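You operate a simulated robot arm through the tools that you are given. There is no shell and no other tool.

You are at the controls of a simulated robot arm. One attempt, no reset.

JOB
Bleed the air out of the tall cell from the blue pipe.
Fine: open the pipe's tap, the cell tap and the vent tap fully, watch the cell fill, then close all three; no puddle.

Only the result counts: the job must be done as asked and must still hold three seconds after the hand-in. Knocking over, shifting, dropping, spilling or breaking anything else fails it.

ROBOT AND FRAMES
A 7-joint arm with a two-finger parallel gripper, fixed in place. Base frame: the origin is at the foot of the arm, x ahead of it, y to its left, z up; the work surface is at about z = 880. Readings come in mm, rad, newtons and seconds.
With the tool pointing down near the work surface it reaches from about 220 to 740 mm from the base axis. Its first joint turns from -2.897 to 2.897 rad. Payload 1.57 kg.
Tool frame: the origin (TCP) lies between the finger pads and is the grasp point; the fingertips stand 30 mm ahead of it; z points along the fingers, y is the line along which they close. Largest opening 110 mm; finger width 24, thickness 12; the body of the gripper, 48 by 112 mm, starts 78 mm behind the TCP.
Orientation is told as [roll, pitch, yaw] about the base's x, y, z axes, in that order, counted from this pose: with the fingers straight down and closing along the base's y, the tool's x points along the base's -x, its y along +y and its z along -z.

CONTROLS
- The arm moves only by the tool arm_command. Its argument "deltas" is a list of rows, each a list of 3 entries, a list of its own where there are three numbers: the shift along the base's x, y, z in mm, then the turn, a rotation vector about the base's x, y, z in rad, then the finger opening in mm, from 0 to 110. In form: [[[x, y, z], [rx, ry, rz], jaw], ...]. A call has 1 to 20 rows; each row shifts and turns the commanded pose from where the row before left it. Rows are played at 5 a second. More than 50 mm and 0.15 rad between two rows, or a gripper value outside its range, and nothing of the call is played. Where a pose cannot be reached the arm comes as near as it can. A force on the tool above 40 N (or 10 N above the force at the start of the call, whichever is more), or a blocked arm, ends the call early, and 0.2 s more pass. The fingers move at their own pace (about 45 mm/s each) and stop on an object; they squeeze with about 42 N. The grip force told is the motor's: it shows also when the fingers shut on nothing. Time passes only in rows, and 0.2 s behind the last, so rows that do not move let the fingers close. The reply holds the time, the measured pose of the TCP, the force on the tool along the base axes, the opening and the grip force, in the units named above and with some noise, with the torque about the TCP (base axes, N m) and any sound that the robot's microphone picked up.
- Cameras (640 x 400 px; columns grow to the right, rows downward): "scene" is fixed at [220.8, -499.5, 1564.5]; the picture's right is [0.83, -0.56, 0.00], its down [-0.29, -0.43, -0.85] and it looks along [0.48, 0.71, -0.52] (base axes); focal length 258 px, centre (320, 200). "wrist" rides on the gripper at [70, 16, -141] in the tool frame; the picture's right is [-0.23, 0.97, 0.00], its down [-0.86, -0.20, -0.48] and it looks along [-0.47, -0.11, 0.88] (tool axes); focal length 222 px, centre (320, 200).
- camera(camera): a new picture of that camera. It takes no simulated time.
- slide_trunk(by): slides the trunk up (or, below 0, down) by that many mm; the arm rides with it, the base frame stays. It gives what a move gives, with no picture.
- measure_at(camera, pixels): for up to 12 pixels [column, row] of the newest picture of that camera ("zoom" is the newest enlarged one), the place [x, y, z] in the base frame of the surface seen there, good to about 3 mm. It takes no simulated time.
- inspect(camera, box): a new picture of the part [left, top, right, bottom] of that camera's present view, enlarged. It takes no simulated time.
- job_done(): hands the job in; it is judged then, once.

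Open the gripper and draw the arm clear of the work before you hand the job in, unless the task says otherwise.

The tools are called as a command line: name --argument value ..., lists and objects as JSON in quotes. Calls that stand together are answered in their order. arm_command: Moves the arm, as the interface text tells. Its arguments: {"type":"object","properties":{"deltas":{"type":"array","items":{"type":"array"}}},"required":["deltas"]} The other tools are called the same way: slide_trunk (by) slides the trunk up or down; camera (camera) takes a picture; measure_at (camera, pixels) gives the place of the surface under pixels of a picture; inspect (camera, box) takes an enlarged picture of a part of a camera's view; job_done () hands the job in.

At the start:

```text
t: 0.0
ee_pos: [380.1, 157.7, 1442.9]
tool_rot: [0.002, -0.002, 0.0]
contact_force: [0.5, -0.3, 0.1]
moment: [-0.01, -0.01, -0.01]
grip_width: 110.1
finger_force: 0.2
trunk travel left (down, up): [-590.0, 0.0]
```

scene: 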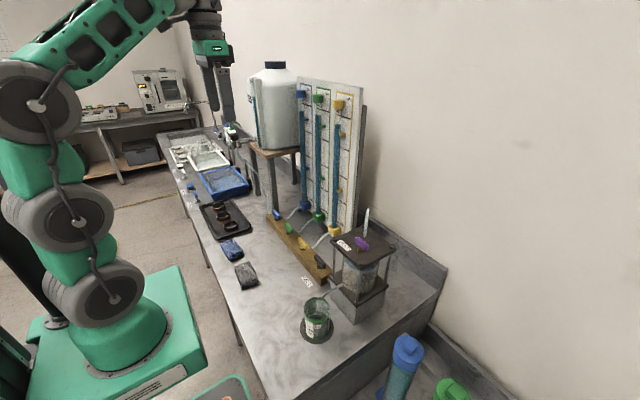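
wrist: 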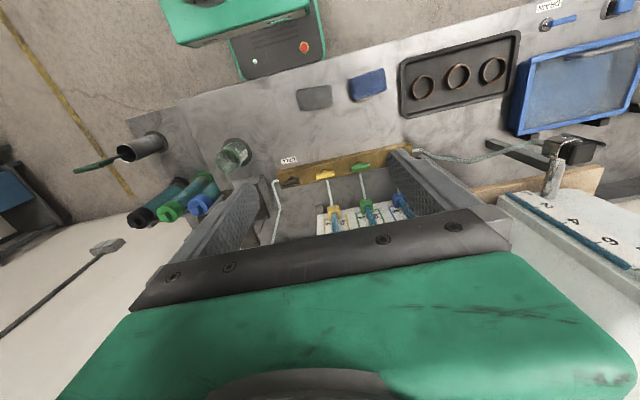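

The scene shows a panel with three coloured pipes, a manifold with taps near (300,240), and a tall cell near (360,270). I'll take enlarged views to identify the taps.

inspect --camera "scene" --box '[250, 190, 410, 350]'

inspect --camera "scene" --box '[240, 60, 380, 200]'

inspect --camera "wrist" --box '[200, 120, 440, 270]'

```text
2.50 times, centred on (330, 270) of scene
```

zoom: 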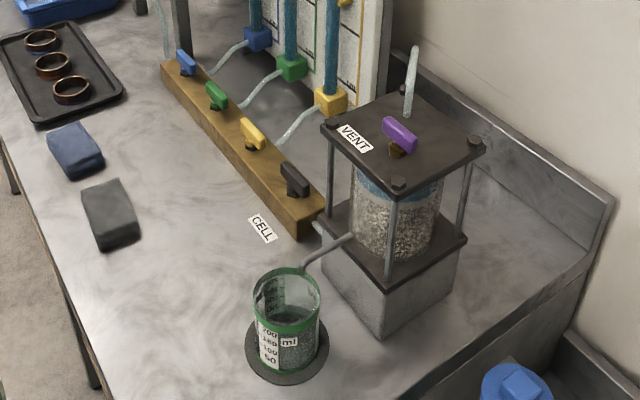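

```text
2.86 times, centred on (310, 130) of scene
```

zoom: 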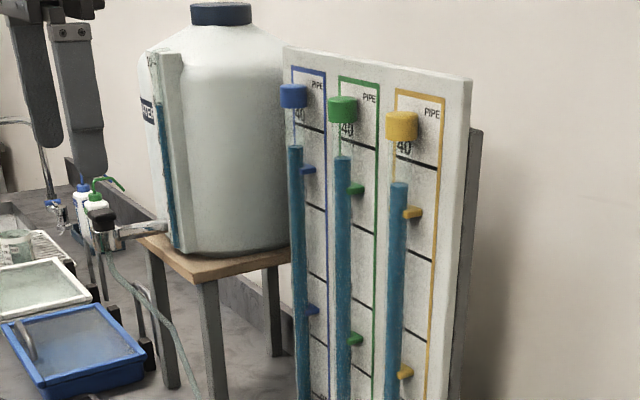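

```text
2.67 times, centred on (320, 195) of wrist
```

zoom: 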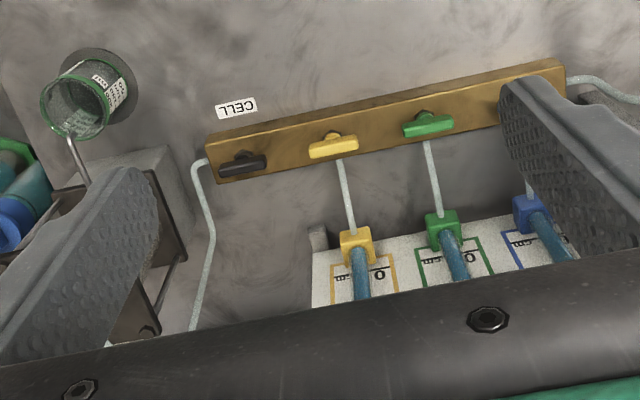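

The manifold has blue, green, yellow and black (CELL) levers, and the purple lever is the VENT on the cell lid. I'll zoom in further so I can measure the levers.

inspect --camera "scene" --box '[285, 200, 385, 262]'

inspect --camera "scene" --box '[270, 195, 340, 285]'

```text
6.40 times, centred on (335, 231) of scene
```

zoom: 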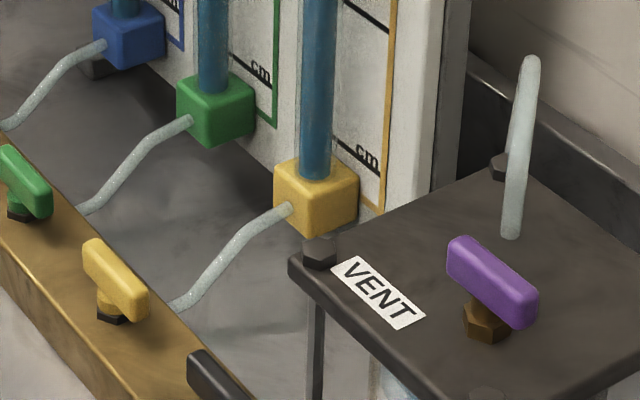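

```text
4.44 times, centred on (305, 240) of scene
```

zoom: 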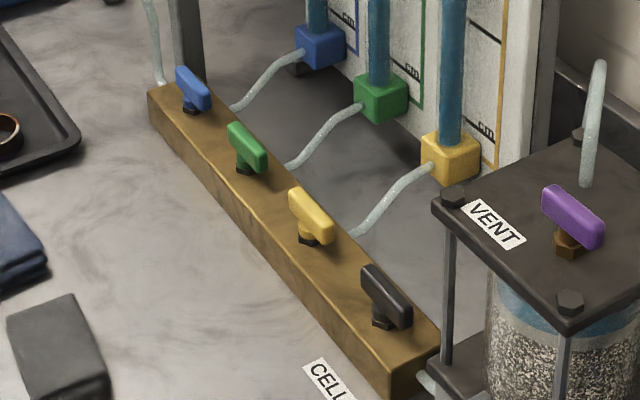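

I'll measure the lever tops, lever bases and key structures in this zoom.

measure_at --camera "zoom" --pixels '[[179, 72], [206, 104], [231, 128], [262, 166], [293, 194], [328, 239], [365, 271], [407, 320], [546, 192], [600, 240], [190, 112], [380, 330]]'

measure_at --camera "zoom" --pixels '[[150, 92], [436, 350], [388, 380], [437, 205], [565, 330], [590, 70], [583, 185], [235, 107], [290, 165], [353, 233], [570, 255], [480, 385]]'

measure_at --camera "scene" --pixels '[[318, 330], [310, 300], [325, 287], [340, 290], [360, 310], [350, 225], [390, 253], [332, 238], [302, 95], [340, 105], [360, 90], [270, 70]]'

```text
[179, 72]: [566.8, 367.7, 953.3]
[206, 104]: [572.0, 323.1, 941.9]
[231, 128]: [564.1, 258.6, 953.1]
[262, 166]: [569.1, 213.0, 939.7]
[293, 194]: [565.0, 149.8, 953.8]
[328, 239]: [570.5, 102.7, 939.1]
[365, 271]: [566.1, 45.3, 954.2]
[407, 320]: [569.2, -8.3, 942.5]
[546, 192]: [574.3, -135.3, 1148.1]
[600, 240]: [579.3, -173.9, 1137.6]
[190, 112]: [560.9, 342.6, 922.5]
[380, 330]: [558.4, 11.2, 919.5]
```

```text
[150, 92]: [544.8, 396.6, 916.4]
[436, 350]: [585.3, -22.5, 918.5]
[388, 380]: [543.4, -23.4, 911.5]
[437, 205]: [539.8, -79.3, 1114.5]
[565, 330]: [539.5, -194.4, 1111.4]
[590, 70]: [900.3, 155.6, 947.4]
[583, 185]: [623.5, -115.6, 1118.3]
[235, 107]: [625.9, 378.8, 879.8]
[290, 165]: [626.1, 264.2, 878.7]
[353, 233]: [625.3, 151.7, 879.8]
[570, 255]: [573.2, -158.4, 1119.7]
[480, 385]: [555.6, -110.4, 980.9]
```

```text
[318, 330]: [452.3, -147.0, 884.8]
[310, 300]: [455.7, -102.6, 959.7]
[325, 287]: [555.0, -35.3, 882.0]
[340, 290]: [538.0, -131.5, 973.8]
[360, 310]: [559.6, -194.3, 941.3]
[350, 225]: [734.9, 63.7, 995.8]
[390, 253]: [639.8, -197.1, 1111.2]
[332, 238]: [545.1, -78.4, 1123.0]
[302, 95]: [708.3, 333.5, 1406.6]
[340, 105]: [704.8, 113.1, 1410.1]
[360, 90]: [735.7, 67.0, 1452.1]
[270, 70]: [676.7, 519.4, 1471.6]
```

Lever centres come out near x≈567: blue y≈345, green 236, yellow 126, black 18, and the vent at (577,-155) around z 1143. Next I'll check the cell's current fill state, the beaker and the vent tube.

inspect --camera "scene" --box '[325, 200, 405, 325]'

inspect --camera "scene" --box '[285, 270, 365, 350]'

inspect --camera "scene" --box '[290, 70, 370, 220]'

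```text
3.20 times, centred on (365, 262) of scene
```

zoom: 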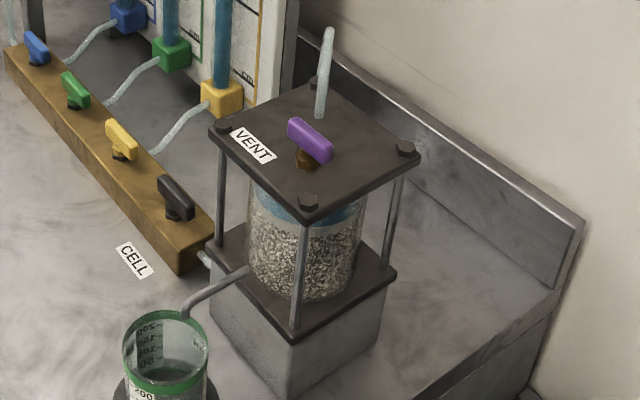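

```text
5.00 times, centred on (325, 310) of scene
```

zoom: 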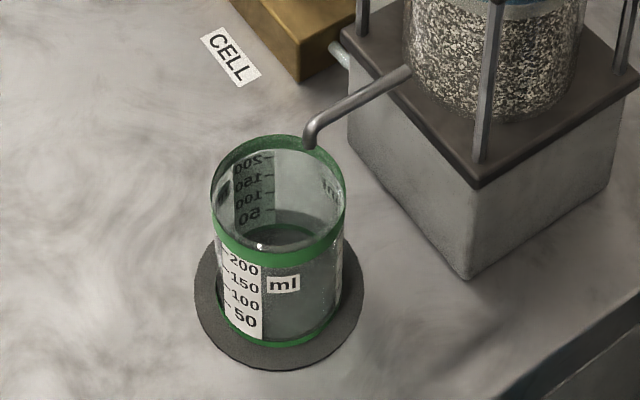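

```text
2.67 times, centred on (330, 145) of scene
```

zoom: 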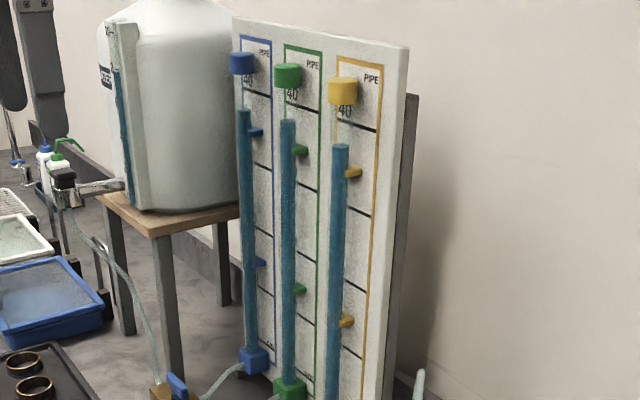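

The vent, cell and pipe taps all look closed, with levers lying along y. I'll move above the blue lever and turn the fingers 90° so they close along x.

arm_command --deltas '[[[15.5, 15.6, 0], [0, 0, 0.131], 60], [[15.5, 15.6, 0], [0, 0, 0.131], 60], [[15.5, 15.6, 0], [0, 0, 0.131], 60], [[15.5, 15.6, 0], [0, 0, 0.131], 60], [[15.5, 15.6, 0], [0, 0, 0.131], 60], [[15.5, 15.6, 0], [0, 0, 0.131], 60], [[15.5, 15.6, 0], [0, 0, 0.131], 60], [[15.5, 15.6, 0], [0, 0, 0.131], 60], [[15.5, 15.6, 0], [0, 0, 0.131], 60], [[15.5, 15.6, 0], [0, 0, 0.131], 60], [[15.5, 15.6, 0], [0, 0, 0.131], 60], [[15.5, 15.6, 0], [0, 0, 0.13], 60]]'

```text
t: 0.8
ee_pos: [424.3, 202.1, 1434.1]
tool_rot: [0.001, -0.008, 0.354]
contact_force: [6.7, 3.6, -8.8]
moment: [-0.23, 0.46, -0.07]
grip_width: 60.1
finger_force: 0.0
out of reach, approached as far as the arm can: row 2, 3, 4
trunk travel left (down, up): [-590.0, 0.0]
stopped in row 4: the force on the tool passed its limit at 84 N (the readings are from after the stop); the commanded pose is now the measured one
```

The arm is out of reach at this height and saw a force spike. I'll check the picture before lowering anything.

camera --camera "scene"

camera --camera "wrist"

```text
taken
```

scene: 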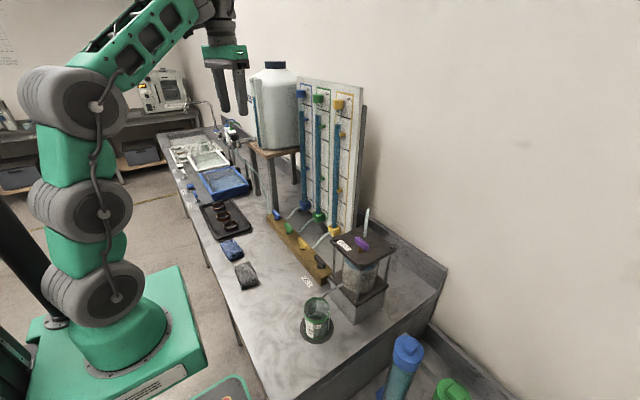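

```text
taken
```

wrist: 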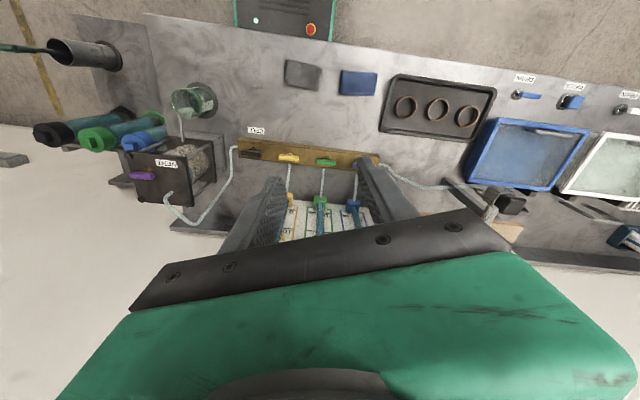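

No contact is visible; the arm is just at full stretch. I'll lower the trunk by 250 mm, since the space below the gripper is clear, to gain reach.

slide_trunk --by -250

```text
t: 3.4
ee_pos: [423.7, 202.6, 1184.1]
tool_rot: [0.002, -0.006, 0.355]
contact_force: [4.5, 9.8, -12.1]
moment: [-1.13, -0.2, -0.55]
grip_width: 60.3
finger_force: 0.1
trunk travel left (down, up): [-340.0, 250.0]
```

A residual force of about 16 N remains, so I'll check for contact before moving.

camera --camera "scene"

camera --camera "wrist"

```text
taken
```

scene: 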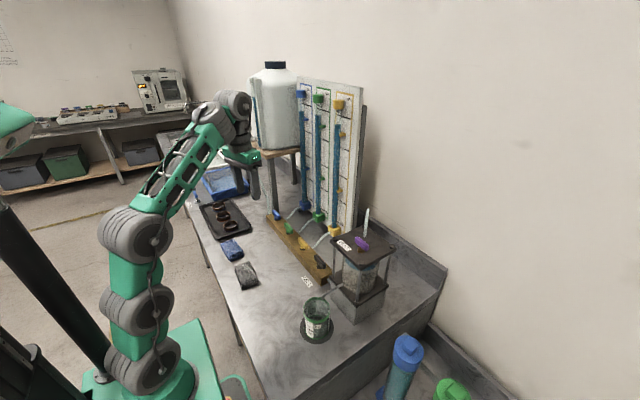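

```text
taken
```

wrist: 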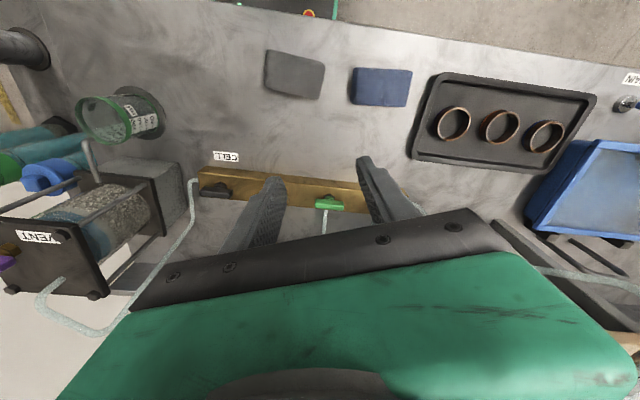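

Nothing appears to be touching, so I'll play an idle row to re-read the force.

arm_command --deltas '[[[0, 0, 0], [0, 0, 0], 60], [[0, 0, 0], [0, 0, 0], 60]]'

```text
t: 4.0
ee_pos: [423.5, 202.0, 1184.4]
tool_rot: [0.002, -0.007, 0.354]
contact_force: [4.4, 9.6, -11.4]
moment: [-1.18, -0.22, -0.55]
grip_width: 60.2
finger_force: 0.0
trunk travel left (down, up): [-340.0, 250.0]
```

The force persists, so I'll zoom in on the hand to look for contact.

inspect --camera "scene" --box '[180, 80, 310, 210]'

measure_at --camera "zoom" --pixels '[[380, 440], [300, 330], [420, 370], [450, 350], [350, 150], [250, 250]]'

```text
3.08 times, centred on (245, 145) of scene
```

zoom: 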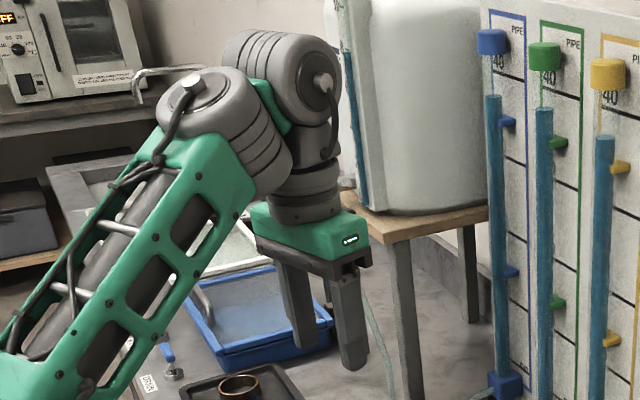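

```text
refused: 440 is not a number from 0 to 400
```

The force moved with the arm during the slide, so it may be self-contact or a sensor offset. I'll make a small, slow test move to see how it changes.

arm_command --deltas '[[[-10, 0, 0], [0, 0, 0], 60], [[-10, 0, 0], [0, 0, 0], 60], [[-10, 0, 0], [0, 0, 0], 60]]'

```text
t: 4.8
ee_pos: [393.8, 203.0, 1183.9]
tool_rot: [0.002, -0.007, 0.353]
contact_force: [0.7, 0.4, -0.6]
moment: [-0.02, -0.01, 0.04]
grip_width: 60.0
finger_force: 0.0
trunk travel left (down, up): [-340.0, 250.0]
```

The force vanished after backing off, and the moment points to the wrist camera touching the forearm. I'll lower the hand and turn the yaw so the camera sits off to the side, then raise the trunk again.

arm_command --deltas '[[[0, 0, -15], [0, 0, 0.1], 60], [[0, 0, -15], [0, 0, 0.1], 60], [[0, 0, -15], [0, 0, 0.1], 60], [[0, 0, -15], [0, 0, 0.1], 60], [[0, 0, -15], [0, 0, 0.1], 60], [[0, 0, -15], [0, 0, 0.1], 60], [[0, 0, -15], [0, 0, 0.1], 60], [[0, 0, -15], [0, 0, 0.1], 60], [[0, 0, -15], [0, 0, 0.1], 60], [[0, 0, -15], [0, 0, 0.1], 60], [[0, 0, 0], [0, 0, 0.1], 60], [[0, 0, 0], [0, 0, 0.117], 60]]'

camera --camera "scene"

```text
t: 7.4
ee_pos: [394.3, 200.9, 1034.9]
tool_rot: [0.0, -0.007, 1.575]
contact_force: [-1.1, -0.1, 0.6]
moment: [-0.02, -0.04, 0.02]
grip_width: 59.9
finger_force: 0.0
trunk travel left (down, up): [-340.0, 250.0]
```

```text
taken
```

scene: 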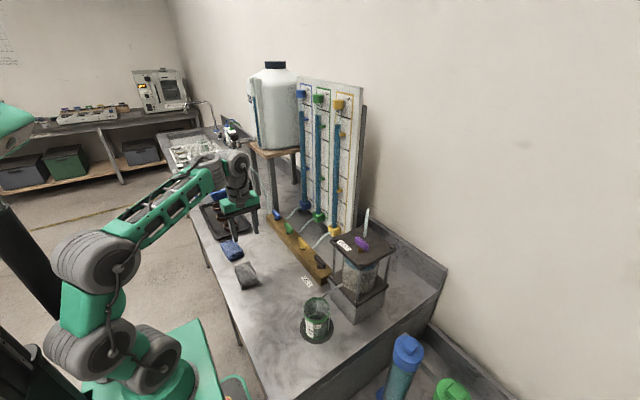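

Yaw is now 90° with no contact. I'll move over to above the blue lever at (567,345) at this height, which clears the 954 lever tops.

arm_command --deltas '[[[17, 14.4, 0], [0, 0, 0], 60], [[17, 14.4, 0], [0, 0, 0], 60], [[17, 14.4, 0], [0, 0, 0], 60], [[17, 14.4, 0], [0, 0, 0], 60], [[17, 14.4, 0], [0, 0, 0], 60], [[17, 14.4, 0], [0, 0, 0], 60], [[17, 14.4, 0], [0, 0, 0], 60], [[17, 14.4, 0], [0, 0, 0], 60], [[17, 14.4, 0], [0, 0, 0], 60], [[19, 14.4, 0], [0, 0, 0], 60]]'

camera --camera "scene"

camera --camera "wrist"

```text
t: 9.6
ee_pos: [551.6, 337.3, 1033.6]
tool_rot: [0.001, -0.009, 1.572]
contact_force: [0.0, -0.6, -0.3]
moment: [0.02, -0.02, -0.01]
grip_width: 60.0
finger_force: 0.1
out of reach, approached as far as the arm can: row 10
trunk travel left (down, up): [-340.0, 250.0]
```

```text
taken
```

scene: 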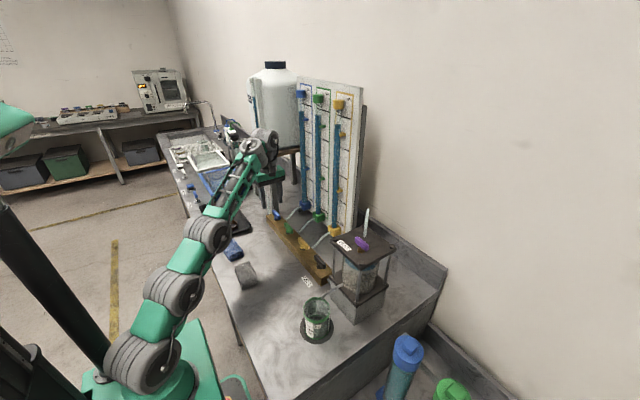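

```text
taken
```

wrist: 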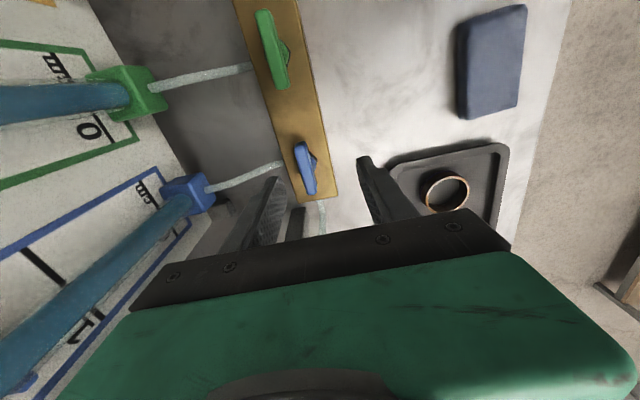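

The pose is just short of reach because the arm is pitched up from a low shoulder. I'll pull back slightly, raise the trunk 150 mm, then descend.

arm_command --deltas '[[[-20, -10, 0], [0, 0, 0], 60], [[-20, -10, 0], [0, 0, 0], 60]]'

slide_trunk --by 150

arm_command --deltas '[[[0, 0, -20], [0, 0, 0], 60], [[0, 0, -20], [0, 0, 0], 60], [[0, 0, -20], [0, 0, 0], 60], [[0, 0, -20], [0, 0, 0], 60], [[0, 0, -20], [0, 0, 0], 60], [[0, 0, -20], [0, 0, 0], 60], [[0, 0, -20], [0, 0, 0], 60], [[0, 0, -10], [0, 0, 0], 60]]'

```text
t: 10.2
ee_pos: [511.6, 316.2, 1032.1]
tool_rot: [0.003, -0.007, 1.57]
contact_force: [0.2, -0.1, 0.7]
moment: [-0.02, 0.0, 0.0]
grip_width: 60.0
finger_force: 0.1
trunk travel left (down, up): [-340.0, 250.0]
```

```text
t: 11.9
ee_pos: [512.3, 317.9, 1181.1]
tool_rot: [0.002, -0.007, 1.571]
contact_force: [0.2, 0.1, -0.1]
moment: [-0.02, 0.01, 0.02]
grip_width: 59.8
finger_force: 0.0
trunk travel left (down, up): [-490.0, 100.0]
```

```text
t: 13.7
ee_pos: [511.3, 317.0, 1031.3]
tool_rot: [0.001, -0.006, 1.57]
contact_force: [-0.2, 0.0, 0.1]
moment: [-0.01, 0.03, -0.01]
grip_width: 60.0
finger_force: 0.0
trunk travel left (down, up): [-490.0, 100.0]
```

Now I'll move over the blue lever while staying at z≈1031.

arm_command --deltas '[[[14, 7, 0], [0, 0, 0], 60], [[14, 7, 0], [0, 0, 0], 60], [[14, 7, 0], [0, 0, 0], 60], [[14, 7, 0], [0, 0, 0], 60]]'

camera --camera "wrist"

inspect --camera "wrist" --box '[220, 100, 420, 225]'

```text
t: 14.7
ee_pos: [568.2, 345.9, 1032.2]
tool_rot: [0.002, -0.006, 1.571]
contact_force: [0.4, -0.5, 0.7]
moment: [0.02, 0.01, -0.01]
grip_width: 59.9
finger_force: 0.1
trunk travel left (down, up): [-490.0, 100.0]
```

```text
taken
```

wrist: 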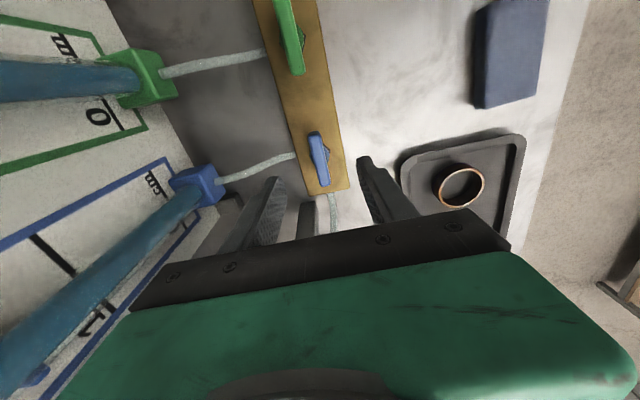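

```text
3.20 times, centred on (320, 162) of wrist
```

zoom: 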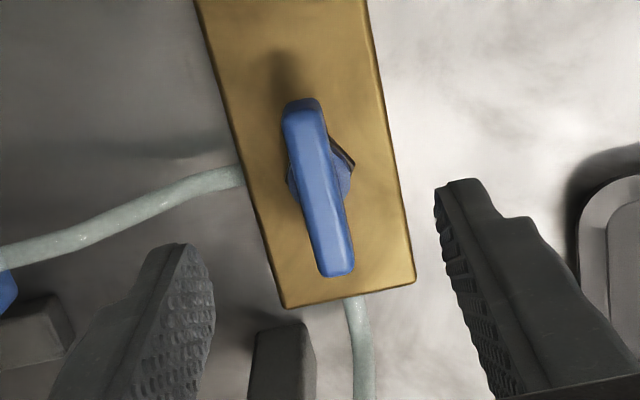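

The blue pipe's tube meets the manifold next to this lever. I'll measure the lever corners in this zoom.

measure_at --camera "zoom" --pixels '[[302, 112], [336, 265], [318, 190], [300, 190], [345, 175], [283, 200], [280, 350], [30, 330], [290, 290], [360, 100], [330, 140], [295, 150]]'

```text
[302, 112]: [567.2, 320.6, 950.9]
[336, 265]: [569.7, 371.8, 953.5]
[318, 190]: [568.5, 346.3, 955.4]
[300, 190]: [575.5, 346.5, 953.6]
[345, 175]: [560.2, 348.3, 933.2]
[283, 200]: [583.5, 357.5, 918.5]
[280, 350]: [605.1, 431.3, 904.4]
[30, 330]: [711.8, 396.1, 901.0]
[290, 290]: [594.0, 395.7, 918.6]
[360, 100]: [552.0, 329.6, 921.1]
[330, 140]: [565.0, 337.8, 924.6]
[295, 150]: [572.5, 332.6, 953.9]
```

The lever centre is at about (568, 346) with its top at 955, and the nearby stand leg at (605,431) leaves clearance. I'll descend to TCP z≈960 and grip.

arm_command --deltas '[[[0, 0, -15], [0, 0, 0], 45], [[0, 0, -15], [0, 0, 0], 45], [[0, 0, -15], [0, 0, 0], 45], [[0, 0, -15], [0, 0, 0], 45], [[0, 0, -12], [0, 0, 0], 45]]'

inspect --camera "wrist" --box '[220, 100, 420, 225]'

```text
t: 15.9
ee_pos: [569.9, 344.1, 960.5]
tool_rot: [0.002, -0.008, 1.573]
contact_force: [-0.1, 0.1, 0.4]
moment: [0.03, -0.03, -0.03]
grip_width: 44.9
finger_force: 0.0
trunk travel left (down, up): [-490.0, 100.0]
```

```text
3.20 times, centred on (320, 162) of wrist
```

zoom: 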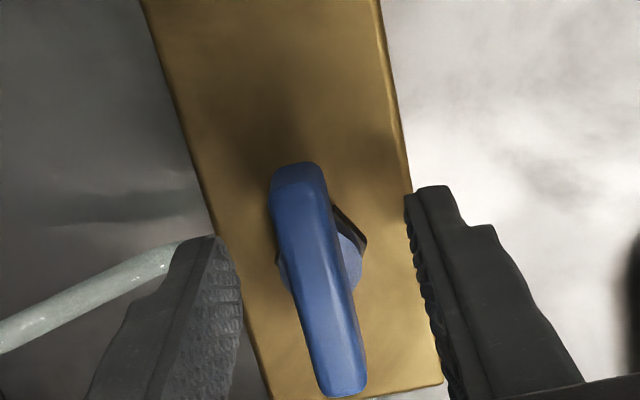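

The lever sits between the fingers. I'll trim the position slightly and close onto it.

arm_command --deltas '[[[-1, 1.5, -1], [0, 0, 0], 30], [[0, 0, 0], [0, 0, 0], 20], [[0, 0, 0], [0, 0, 0], 8], [[0, 0, 0], [0, 0, 0], 8]]'

```text
t: 16.9
ee_pos: [569.6, 345.5, 958.9]
tool_rot: [0.003, -0.006, 1.571]
contact_force: [12.9, 3.6, -0.5]
moment: [-0.03, -0.57, -0.02]
grip_width: 21.9
finger_force: 29.4
trunk travel left (down, up): [-490.0, 100.0]
```

The fingers closed on the lever at about 22 mm, with a slight +x side force. I'll shift +1 mm and let the grip settle.

arm_command --deltas '[[[1, 0, 0], [0, 0, 0], 8], [[0, 0, 0], [0, 0, 0], 8]]'

inspect --camera "wrist" --box '[220, 100, 420, 225]'

```text
t: 17.5
ee_pos: [570.6, 347.6, 959.2]
tool_rot: [0.001, -0.009, 1.568]
contact_force: [11.3, 0.7, 1.9]
moment: [-0.08, -0.3, -0.03]
grip_width: 21.8
finger_force: 34.9
trunk travel left (down, up): [-490.0, 100.0]
```

```text
3.20 times, centred on (320, 162) of wrist
```

zoom: 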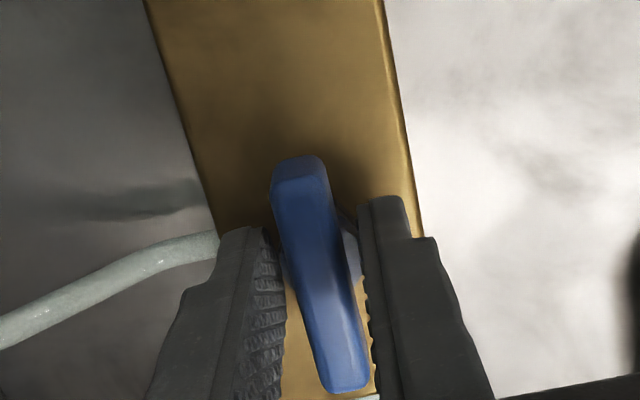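

The fingers appear to have gripped the round hub under the lever. I'll open, rise 8 mm and grip only the lever blade.

arm_command --deltas '[[[0, 0, 0], [0, 0, 0], 40], [[0, 0, 4], [0, 0, 0], 40], [[0, 0, 4], [0, 0, 0], 40], [[0, 0, 0], [0, 0, 0], 25], [[0, 0, 0], [0, 0, 0], 8], [[0, 0, 0], [0, 0, 0], 8], [[0, 0, 0], [0, 0, 0], 8]]'

```text
t: 19.1
ee_pos: [569.8, 346.5, 965.3]
tool_rot: [0.003, -0.008, 1.571]
contact_force: [8.4, 1.8, -0.5]
moment: [-0.49, -0.38, -0.03]
grip_width: 12.9
finger_force: 29.6
trunk travel left (down, up): [-490.0, 100.0]
```

The fingers are now on the blade at 12.9 mm. I'll try a small counter-clockwise turn and read the torque.

arm_command --deltas '[[[0, 0, 0], [0, 0, 0.06], 8], [[0, 0, 0], [0, 0, 0.06], 8]]'

inspect --camera "wrist" --box '[220, 100, 420, 225]'

```text
t: 19.7
ee_pos: [570.1, 346.1, 967.3]
tool_rot: [0.002, -0.005, 1.691]
contact_force: [12.2, -4.5, -0.9]
moment: [-0.87, -0.51, -0.03]
grip_width: 13.3
finger_force: 29.3
trunk travel left (down, up): [-490.0, 100.0]
```

```text
3.20 times, centred on (320, 162) of wrist
```

zoom: 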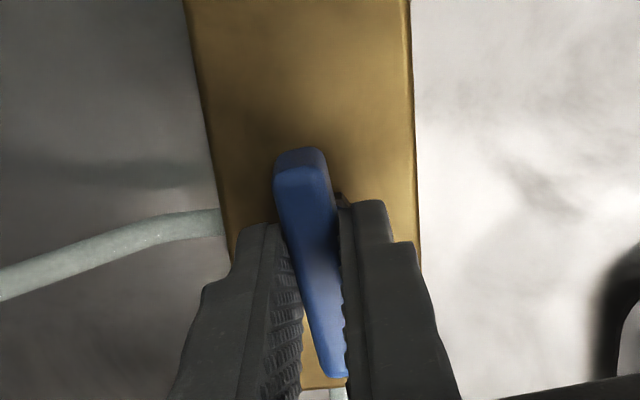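

There's hardly any torque, so the lever seems to follow. I'll turn a further 0.2 rad and look.

arm_command --deltas '[[[0, 0, 0], [0, 0, 0.07], 8], [[0, 0, 0], [0, 0, 0.07], 8], [[0, 0, 0], [0, 0, 0.07], 8]]'

inspect --camera "wrist" --box '[220, 100, 420, 225]'

inspect --camera "scene" --box '[240, 180, 320, 230]'

```text
t: 20.5
ee_pos: [571.7, 345.9, 966.7]
tool_rot: [0.002, -0.009, 1.902]
contact_force: [23.6, -7.0, -2.8]
moment: [-0.19, -0.71, -0.11]
grip_width: 12.5
finger_force: 29.7
trunk travel left (down, up): [-490.0, 100.0]
```

```text
3.20 times, centred on (320, 162) of wrist
```

zoom: 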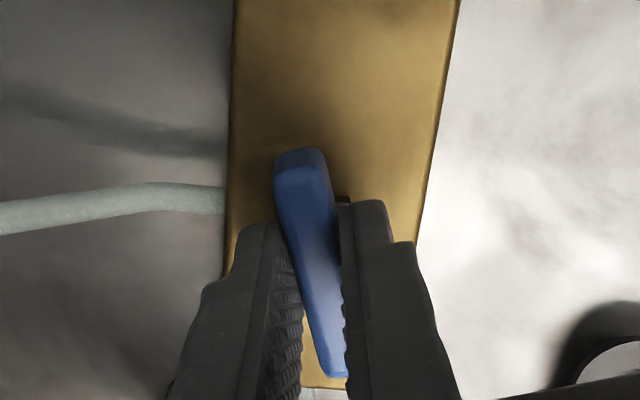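

```text
8.00 times, centred on (280, 205) of scene
```

zoom: 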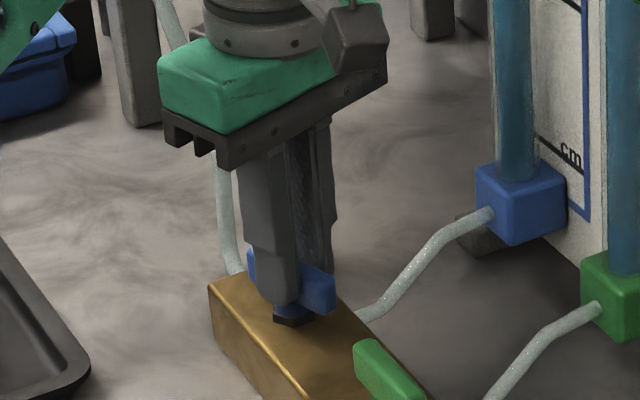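

The lever follows the hand counter-clockwise. A side force of +24 N in x has built up, so I'll shift 2 mm to relieve it while continuing the turn.

arm_command --deltas '[[[2, -0.5, 0], [0, 0, 0.05], 8], [[0.5, 0, 0], [0, 0, 0.08], 8], [[0, 0, 0], [0, 0, 0.08], 8], [[0, 0, 0], [0, 0, 0.08], 8]]'

```text
t: 21.5
ee_pos: [572.0, 347.0, 966.8]
tool_rot: [0.003, -0.007, 2.194]
contact_force: [15.0, 2.1, -2.2]
moment: [0.8, -0.07, -0.06]
grip_width: 13.0
finger_force: 30.0
trunk travel left (down, up): [-490.0, 100.0]
```

It's turning smoothly at about 0.62 rad so far. I'll keep turning with small x relief.

arm_command --deltas '[[[1, 0, 0], [0, 0, 0.08], 8], [[0.5, 0, 0], [0, 0, 0.08], 8], [[0, 0, 0], [0, 0, 0.08], 8], [[0, 0, 0], [0, 0, 0.08], 8], [[0, 0, 0], [0, 0, 0.08], 8]]'

```text
t: 22.7
ee_pos: [573.8, 348.8, 966.7]
tool_rot: [0.006, -0.007, 2.594]
contact_force: [9.2, 9.8, -2.1]
moment: [0.85, 0.38, -0.03]
grip_width: 13.0
finger_force: 29.8
trunk travel left (down, up): [-490.0, 100.0]
```

Forces are small and the turn is at 1.02 rad. I'll continue toward the quarter turn.

arm_command --deltas '[[[0, 0.5, 0], [0, 0, 0.09], 8], [[0, 0.5, 0], [0, 0, 0.09], 8], [[0, 0, 0], [0, 0, 0.09], 8], [[0, 0, 0], [0, 0, 0.09], 8], [[0, 0, 0], [0, 0, 0.09], 8]]'

inspect --camera "wrist" --box '[220, 100, 420, 225]'

inspect --camera "scene" --box '[240, 180, 320, 230]'

```text
t: 23.9
ee_pos: [573.1, 349.7, 965.2]
tool_rot: [0.002, -0.005, 3.044]
contact_force: [11.8, 18.6, 4.7]
moment: [0.64, 0.26, -0.08]
grip_width: 12.9
finger_force: 29.7
trunk travel left (down, up): [-490.0, 100.0]
```

```text
3.20 times, centred on (320, 162) of wrist
```

zoom: 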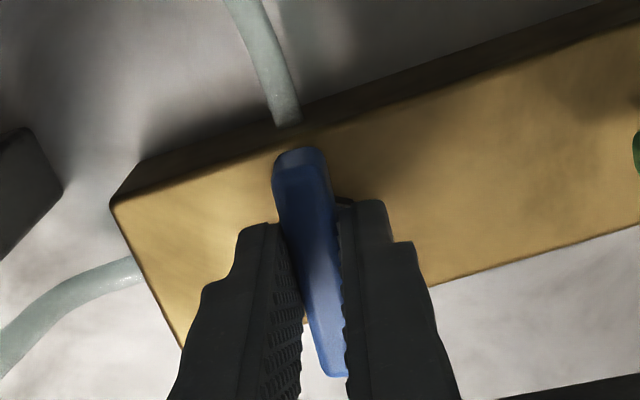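

```text
8.00 times, centred on (280, 205) of scene
```

zoom: 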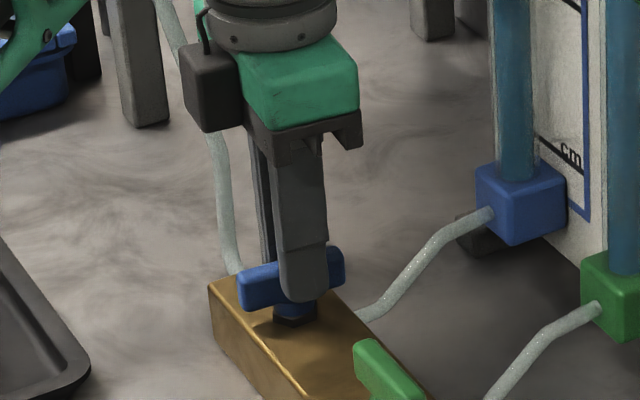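

Nearly crosswise now. I'll finish the last 0.1 rad and probe a bit past for the stop.

arm_command --deltas '[[[0, 1, 0], [0, 0, 0.05], 8], [[0, 0, 0], [0, 0, 0.05], 8], [[0, 0, 0], [0, 0, 0.03], 8]]'

```text
t: 24.7
ee_pos: [574.5, 350.0, 966.3]
tool_rot: [0.004, -0.009, -3.115]
contact_force: [9.9, 18.2, 1.8]
moment: [0.6, -0.42, -0.87]
grip_width: 13.1
finger_force: 29.7
trunk travel left (down, up): [-490.0, 100.0]
```

A torque of −0.87 N·m shows the stop at a full quarter turn. I'll relax, open the fingers, lift, and check the lever.

arm_command --deltas '[[[0, 0, 0], [0, 0, -0.02], 8], [[0, 0, 0], [0, 0, 0], 40], [[0, 0, 0], [0, 0, 0], 40], [[0, 0, 20], [0, 0, 0], 40], [[0, 0, 20], [0, 0, 0], 40], [[0, 0, 20], [0, 0, 0], 40]]'

camera --camera "wrist"

inspect --camera "scene" --box '[240, 180, 320, 230]'

```text
t: 26.1
ee_pos: [571.9, 348.8, 1028.0]
tool_rot: [0.004, -0.009, -3.135]
contact_force: [-0.2, 0.7, 0.1]
moment: [-0.05, 0.03, 0.04]
grip_width: 39.7
finger_force: 0.1
trunk travel left (down, up): [-490.0, 100.0]
```

```text
taken
```

wrist: 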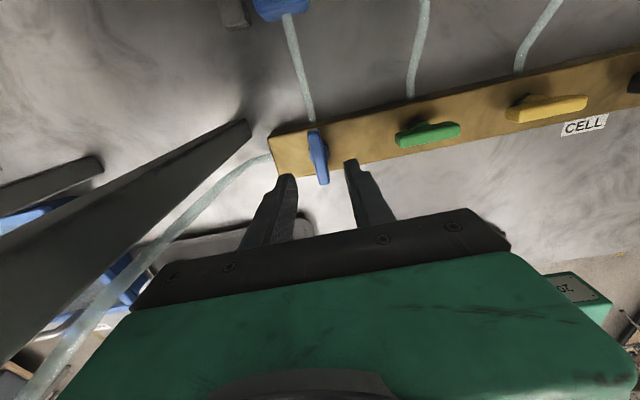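

```text
8.00 times, centred on (280, 205) of scene
```

zoom: 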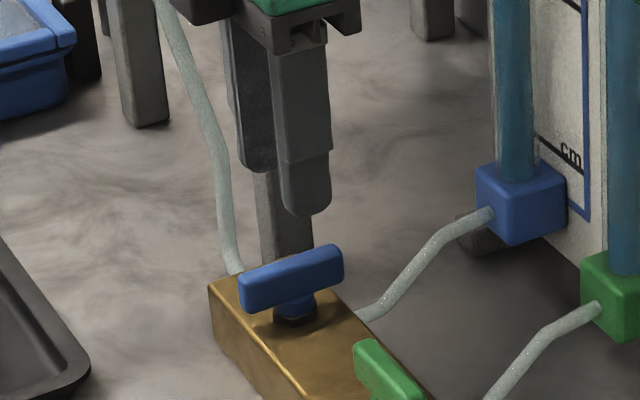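

The blue tap is fully crosswise, so it's open. I'll travel to the black CELL lever at about (568,18) while turning back to yaw 90°.

arm_command --deltas '[[[-0.3, -27.5, 0], [0, 0, -0.131], 45], [[-0.3, -27.5, 0], [0, 0, -0.131], 45], [[-0.3, -27.5, 0], [0, 0, -0.131], 45], [[-0.3, -27.5, 0], [0, 0, -0.131], 45], [[-0.3, -27.5, 0], [0, 0, -0.131], 45], [[-0.3, -27.5, 0], [0, 0, -0.131], 45], [[-0.3, -27.5, 0], [0, 0, -0.131], 45], [[-0.3, -27.5, 0], [0, 0, -0.131], 45], [[-0.3, -27.5, 0], [0, 0, -0.131], 45], [[-0.3, -27.5, 0], [0, 0, -0.131], 45], [[-0.3, -27.5, 0], [0, 0, -0.131], 45], [[-0.3, -27.5, 0], [0, 0, -0.131], 45]]'

camera --camera "scene"

inspect --camera "wrist" --box '[200, 60, 440, 210]'

```text
t: 28.7
ee_pos: [568.6, 18.1, 1026.0]
tool_rot: [0.002, -0.008, 1.576]
contact_force: [-0.6, -0.4, 0.2]
moment: [-0.01, 0.01, 0.01]
grip_width: 44.6
finger_force: 0.1
trunk travel left (down, up): [-490.0, 100.0]
```

```text
taken
```

scene: 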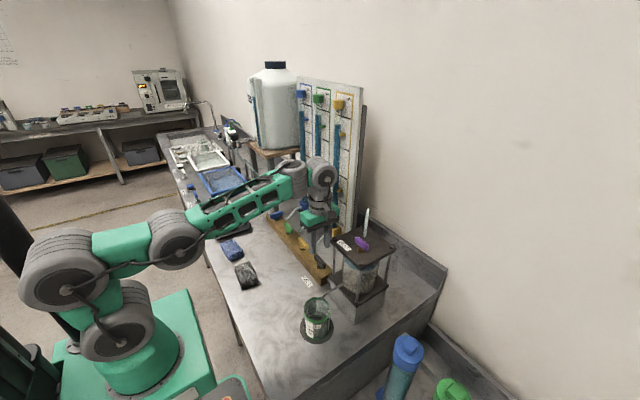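

```text
2.67 times, centred on (320, 135) of wrist
```

zoom: 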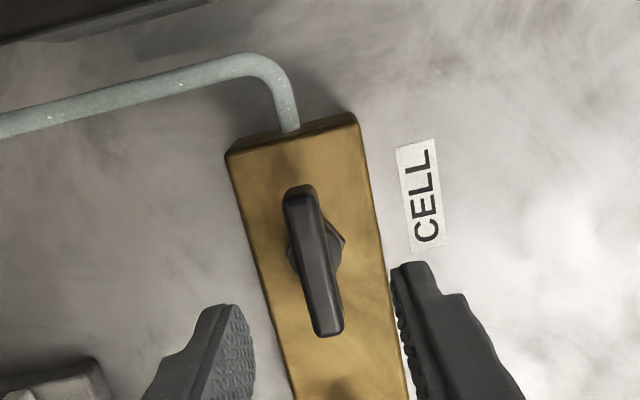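

The wrist camera would come too close to the cell lid if I descended at this yaw, so I'll use yaw −90° here and turn counter-clockwise to 0. First I'll measure the black lever.

measure_at --camera "zoom" --pixels '[[302, 200], [316, 255], [330, 325], [300, 250], [340, 245], [290, 265], [290, 130], [360, 120], [150, 10], [270, 70]]'

arm_command --deltas '[[[0, 0, 0], [0, 0, -0.15], 45], [[0, 0, 0], [0, 0, -0.15], 45], [[0, 0, 0], [0, 0, -0.15], 45], [[0, 0, 0], [0, 0, -0.15], 45], [[0, 0, 0], [0, 0, -0.15], 45], [[0, 0, 0], [0, 0, -0.15], 45], [[0, 0, 0], [0, 0, -0.15], 45], [[0, 0, 0], [0, 0, -0.15], 45], [[0, 0, 0], [0, 0, -0.15], 45], [[0, 0, 0], [0, 0, -0.15], 45], [[0, 0, 0], [0, 0, -0.076], 45]]'

```text
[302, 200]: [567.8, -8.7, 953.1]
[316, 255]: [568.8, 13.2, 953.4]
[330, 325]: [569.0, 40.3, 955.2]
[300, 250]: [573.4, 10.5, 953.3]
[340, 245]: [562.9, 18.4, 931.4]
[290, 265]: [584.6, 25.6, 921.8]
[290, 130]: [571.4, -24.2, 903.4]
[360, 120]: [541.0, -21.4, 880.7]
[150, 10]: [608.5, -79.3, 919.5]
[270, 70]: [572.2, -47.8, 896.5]
```

```text
t: 31.1
ee_pos: [569.5, 18.9, 1026.7]
tool_rot: [0.003, -0.008, -0.002]
contact_force: [-0.2, 0.0, -0.3]
moment: [0.01, -0.04, 0.0]
grip_width: 45.1
finger_force: 0.1
trunk travel left (down, up): [-490.0, 100.0]
```

At yaw 0 with no contact. I'll continue to −90°.

arm_command --deltas '[[[0, 0, 0], [0, 0, -0.15], 45], [[0, 0, 0], [0, 0, -0.15], 45], [[0, 0, 0], [0, 0, -0.15], 45], [[0, 0, 0], [0, 0, -0.15], 45], [[0, 0, 0], [0, 0, -0.15], 45], [[0, 0, 0], [0, 0, -0.15], 45], [[0, 0, 0], [0, 0, -0.15], 45], [[0, 0, 0], [0, 0, -0.15], 45], [[0, 0, 0], [0, 0, -0.15], 45], [[0, 0, 0], [0, 0, -0.15], 45], [[0, 0, 0], [0, 0, -0.069], 45]]'

camera --camera "scene"

inspect --camera "wrist" --box '[200, 60, 440, 210]'

```text
t: 33.5
ee_pos: [570.4, 18.4, 1026.8]
tool_rot: [0.002, -0.007, -1.569]
contact_force: [0.7, 0.2, -1.0]
moment: [0.01, -0.01, -0.02]
grip_width: 44.8
finger_force: 0.0
trunk travel left (down, up): [-490.0, 100.0]
```

```text
taken
```

scene: 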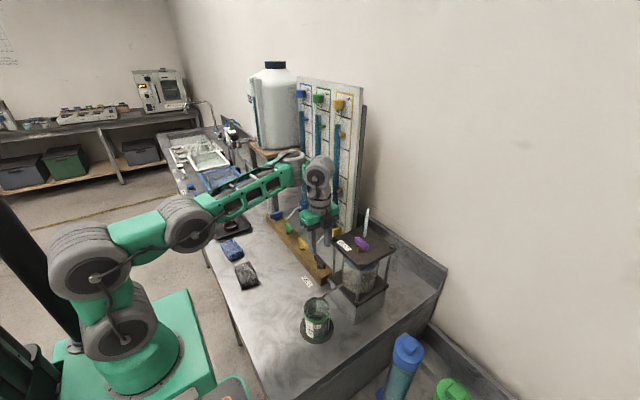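

```text
2.67 times, centred on (320, 135) of wrist
```

zoom: 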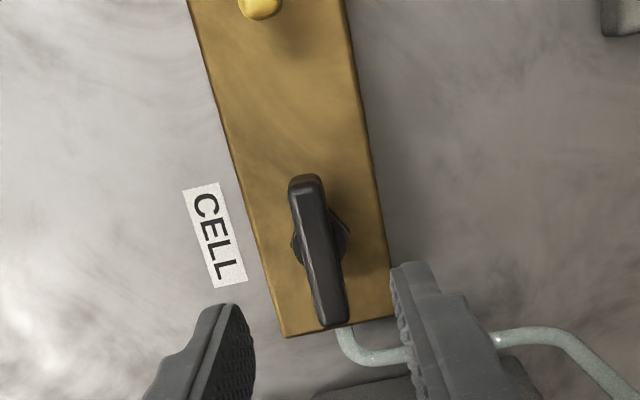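

Yaw is −90° and the lever sits between the finger positions. I'll descend to z≈966.

arm_command --deltas '[[[-1, -1, -15], [0, 0, 0], 45], [[0, 0, -15], [0, 0, 0], 45], [[0, 0, -15], [0, 0, 0], 45], [[0, 0, -15], [0, 0, 0], 45], [[0, 0, 0], [0, 0, 0], 45]]'

inspect --camera "wrist" --box '[220, 100, 420, 225]'

inspect --camera "scene" --box '[270, 190, 400, 290]'

```text
t: 34.7
ee_pos: [577.7, 18.3, 988.2]
tool_rot: [-0.006, -0.011, -1.564]
contact_force: [-0.1, 0.0, -0.2]
moment: [-0.03, -0.02, 0.0]
grip_width: 45.1
finger_force: 0.0
out of reach, approached as far as the arm can: row 3, 4
trunk travel left (down, up): [-490.0, 100.0]
```

```text
3.20 times, centred on (320, 162) of wrist
```

zoom: 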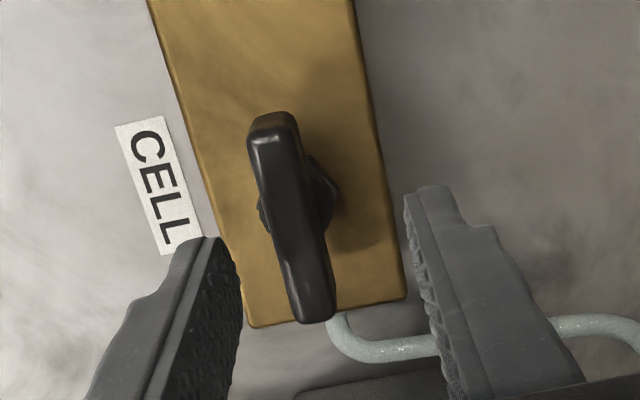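

```text
4.00 times, centred on (335, 240) of scene
```

zoom: 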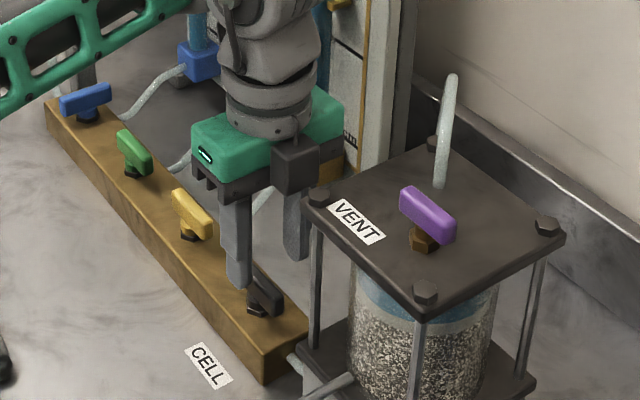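

That pose hit a reach limit at this yaw, leaving the hand at z 988 without contact. A dark box on the hand's −y side is close to the lid, so I'll measure it.

measure_at --camera "zoom" --pixels '[[275, 185], [295, 190], [316, 185], [275, 145], [316, 140], [295, 165], [320, 195], [305, 205], [340, 95], [215, 165]]'

```text
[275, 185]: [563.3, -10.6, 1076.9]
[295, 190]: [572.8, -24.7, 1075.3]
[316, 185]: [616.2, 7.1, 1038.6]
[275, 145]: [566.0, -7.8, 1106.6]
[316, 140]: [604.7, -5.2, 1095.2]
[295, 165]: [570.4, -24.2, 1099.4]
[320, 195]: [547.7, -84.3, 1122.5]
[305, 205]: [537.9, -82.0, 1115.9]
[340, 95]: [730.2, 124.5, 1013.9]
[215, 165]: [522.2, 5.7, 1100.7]
```

The box has clearance (y≥−25 versus the lid edge at −79). The limit comes from the arm's joints, so I'll go back up to the reachable pose above the lever and lower with the trunk instead.

arm_command --deltas '[[[0, 0, 20], [0, 0, 0], 45], [[-4, 0, 18], [0, 0, 0], 45], [[-5, 0, 0], [0, 0, 0], 45]]'

```text
t: 35.5
ee_pos: [567.0, 18.3, 1027.7]
tool_rot: [0.002, -0.007, -1.565]
contact_force: [-0.7, 0.7, -1.1]
moment: [-0.01, 0.01, 0.03]
grip_width: 45.0
finger_force: 0.0
trunk travel left (down, up): [-490.0, 100.0]
```

slide_trunk --by -40

inspect --camera "wrist" --box '[220, 100, 420, 225]'

inspect --camera "scene" --box '[270, 190, 400, 290]'

```text
t: 36.4
ee_pos: [568.2, 17.6, 987.3]
tool_rot: [0.002, -0.008, -1.566]
contact_force: [-0.2, 0.9, 0.4]
moment: [0.01, -0.01, 0.0]
grip_width: 45.1
finger_force: 0.1
trunk travel left (down, up): [-450.0, 140.0]
```

```text
3.20 times, centred on (320, 162) of wrist
```

zoom: 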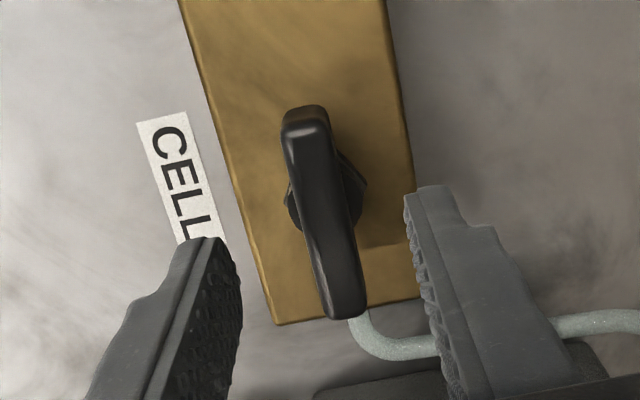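

```text
4.00 times, centred on (335, 240) of scene
```

zoom: 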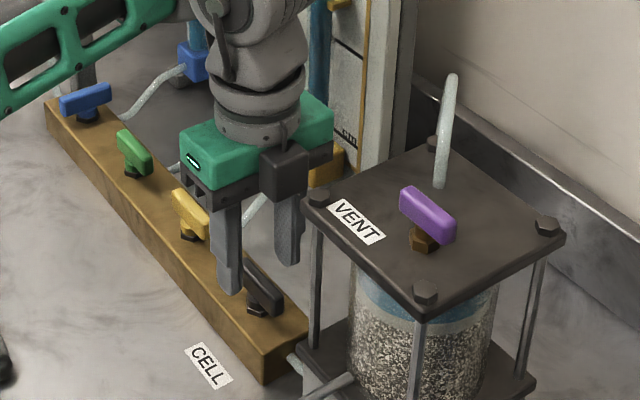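

Well centred over the black lever. I'll lower the trunk another 21 mm to z≈966 and grip.

slide_trunk --by -21

arm_command --deltas '[[[0, 0, 0], [0, 0, 0], 25], [[0, 0, 0], [0, 0, 0], 8], [[0, 0, 0], [0, 0, 0], 8], [[0, 0, 0], [0, 0, 0], 8]]'

```text
t: 37.0
ee_pos: [567.7, 19.6, 966.2]
tool_rot: [0.003, -0.008, -1.566]
contact_force: [0.0, 0.3, -0.1]
moment: [0.01, -0.03, -0.02]
grip_width: 44.7
finger_force: 0.1
trunk travel left (down, up): [-429.0, 161.0]
```

```text
t: 38.0
ee_pos: [569.3, 18.4, 967.4]
tool_rot: [0.003, -0.006, -1.566]
contact_force: [9.2, 0.9, 2.0]
moment: [-0.11, -0.09, 0.0]
grip_width: 15.5
finger_force: 4.2
trunk travel left (down, up): [-429.0, 161.0]
```

Still closing, so I'll let the grip settle and then test a small counter-clockwise turn.

arm_command --deltas '[[[0.5, 0, 0], [0, 0, 0], 8], [[0, 0, 0], [0, 0, 0.05], 8], [[0, 0, 0], [0, 0, 0.05], 8]]'

inspect --camera "wrist" --box '[220, 100, 420, 225]'

```text
t: 38.9
ee_pos: [568.3, 17.2, 966.7]
tool_rot: [0.001, -0.007, -1.465]
contact_force: [8.7, 1.7, 2.8]
moment: [0.13, -0.14, 0.01]
grip_width: 15.8
finger_force: 5.0
trunk travel left (down, up): [-429.0, 161.0]
```

```text
3.20 times, centred on (320, 162) of wrist
```

zoom: 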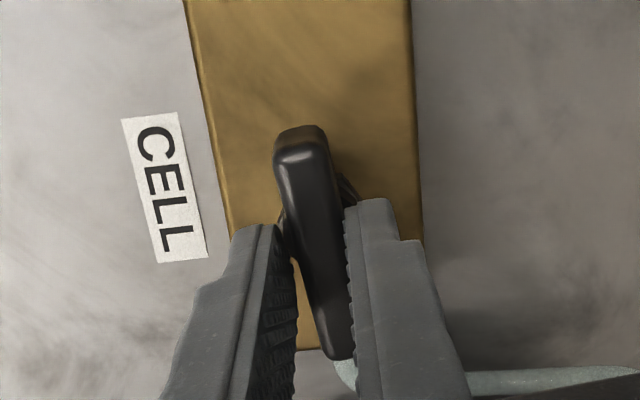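

Grip is only 15.8 mm at low force, so I'll command tighter and wait.

arm_command --deltas '[[[0, 0, 0], [0, 0, 0], 0], [[0, 0, 0], [0, 0, 0], 0], [[0, 0, 0], [0, 0, 0], 0]]'

```text
t: 39.6
ee_pos: [570.2, 18.0, 965.7]
tool_rot: [0.0, -0.009, -1.465]
contact_force: [21.5, 4.1, 1.1]
moment: [-0.1, -0.4, -0.04]
grip_width: 13.0
finger_force: 30.0
trunk travel left (down, up): [-429.0, 161.0]
```

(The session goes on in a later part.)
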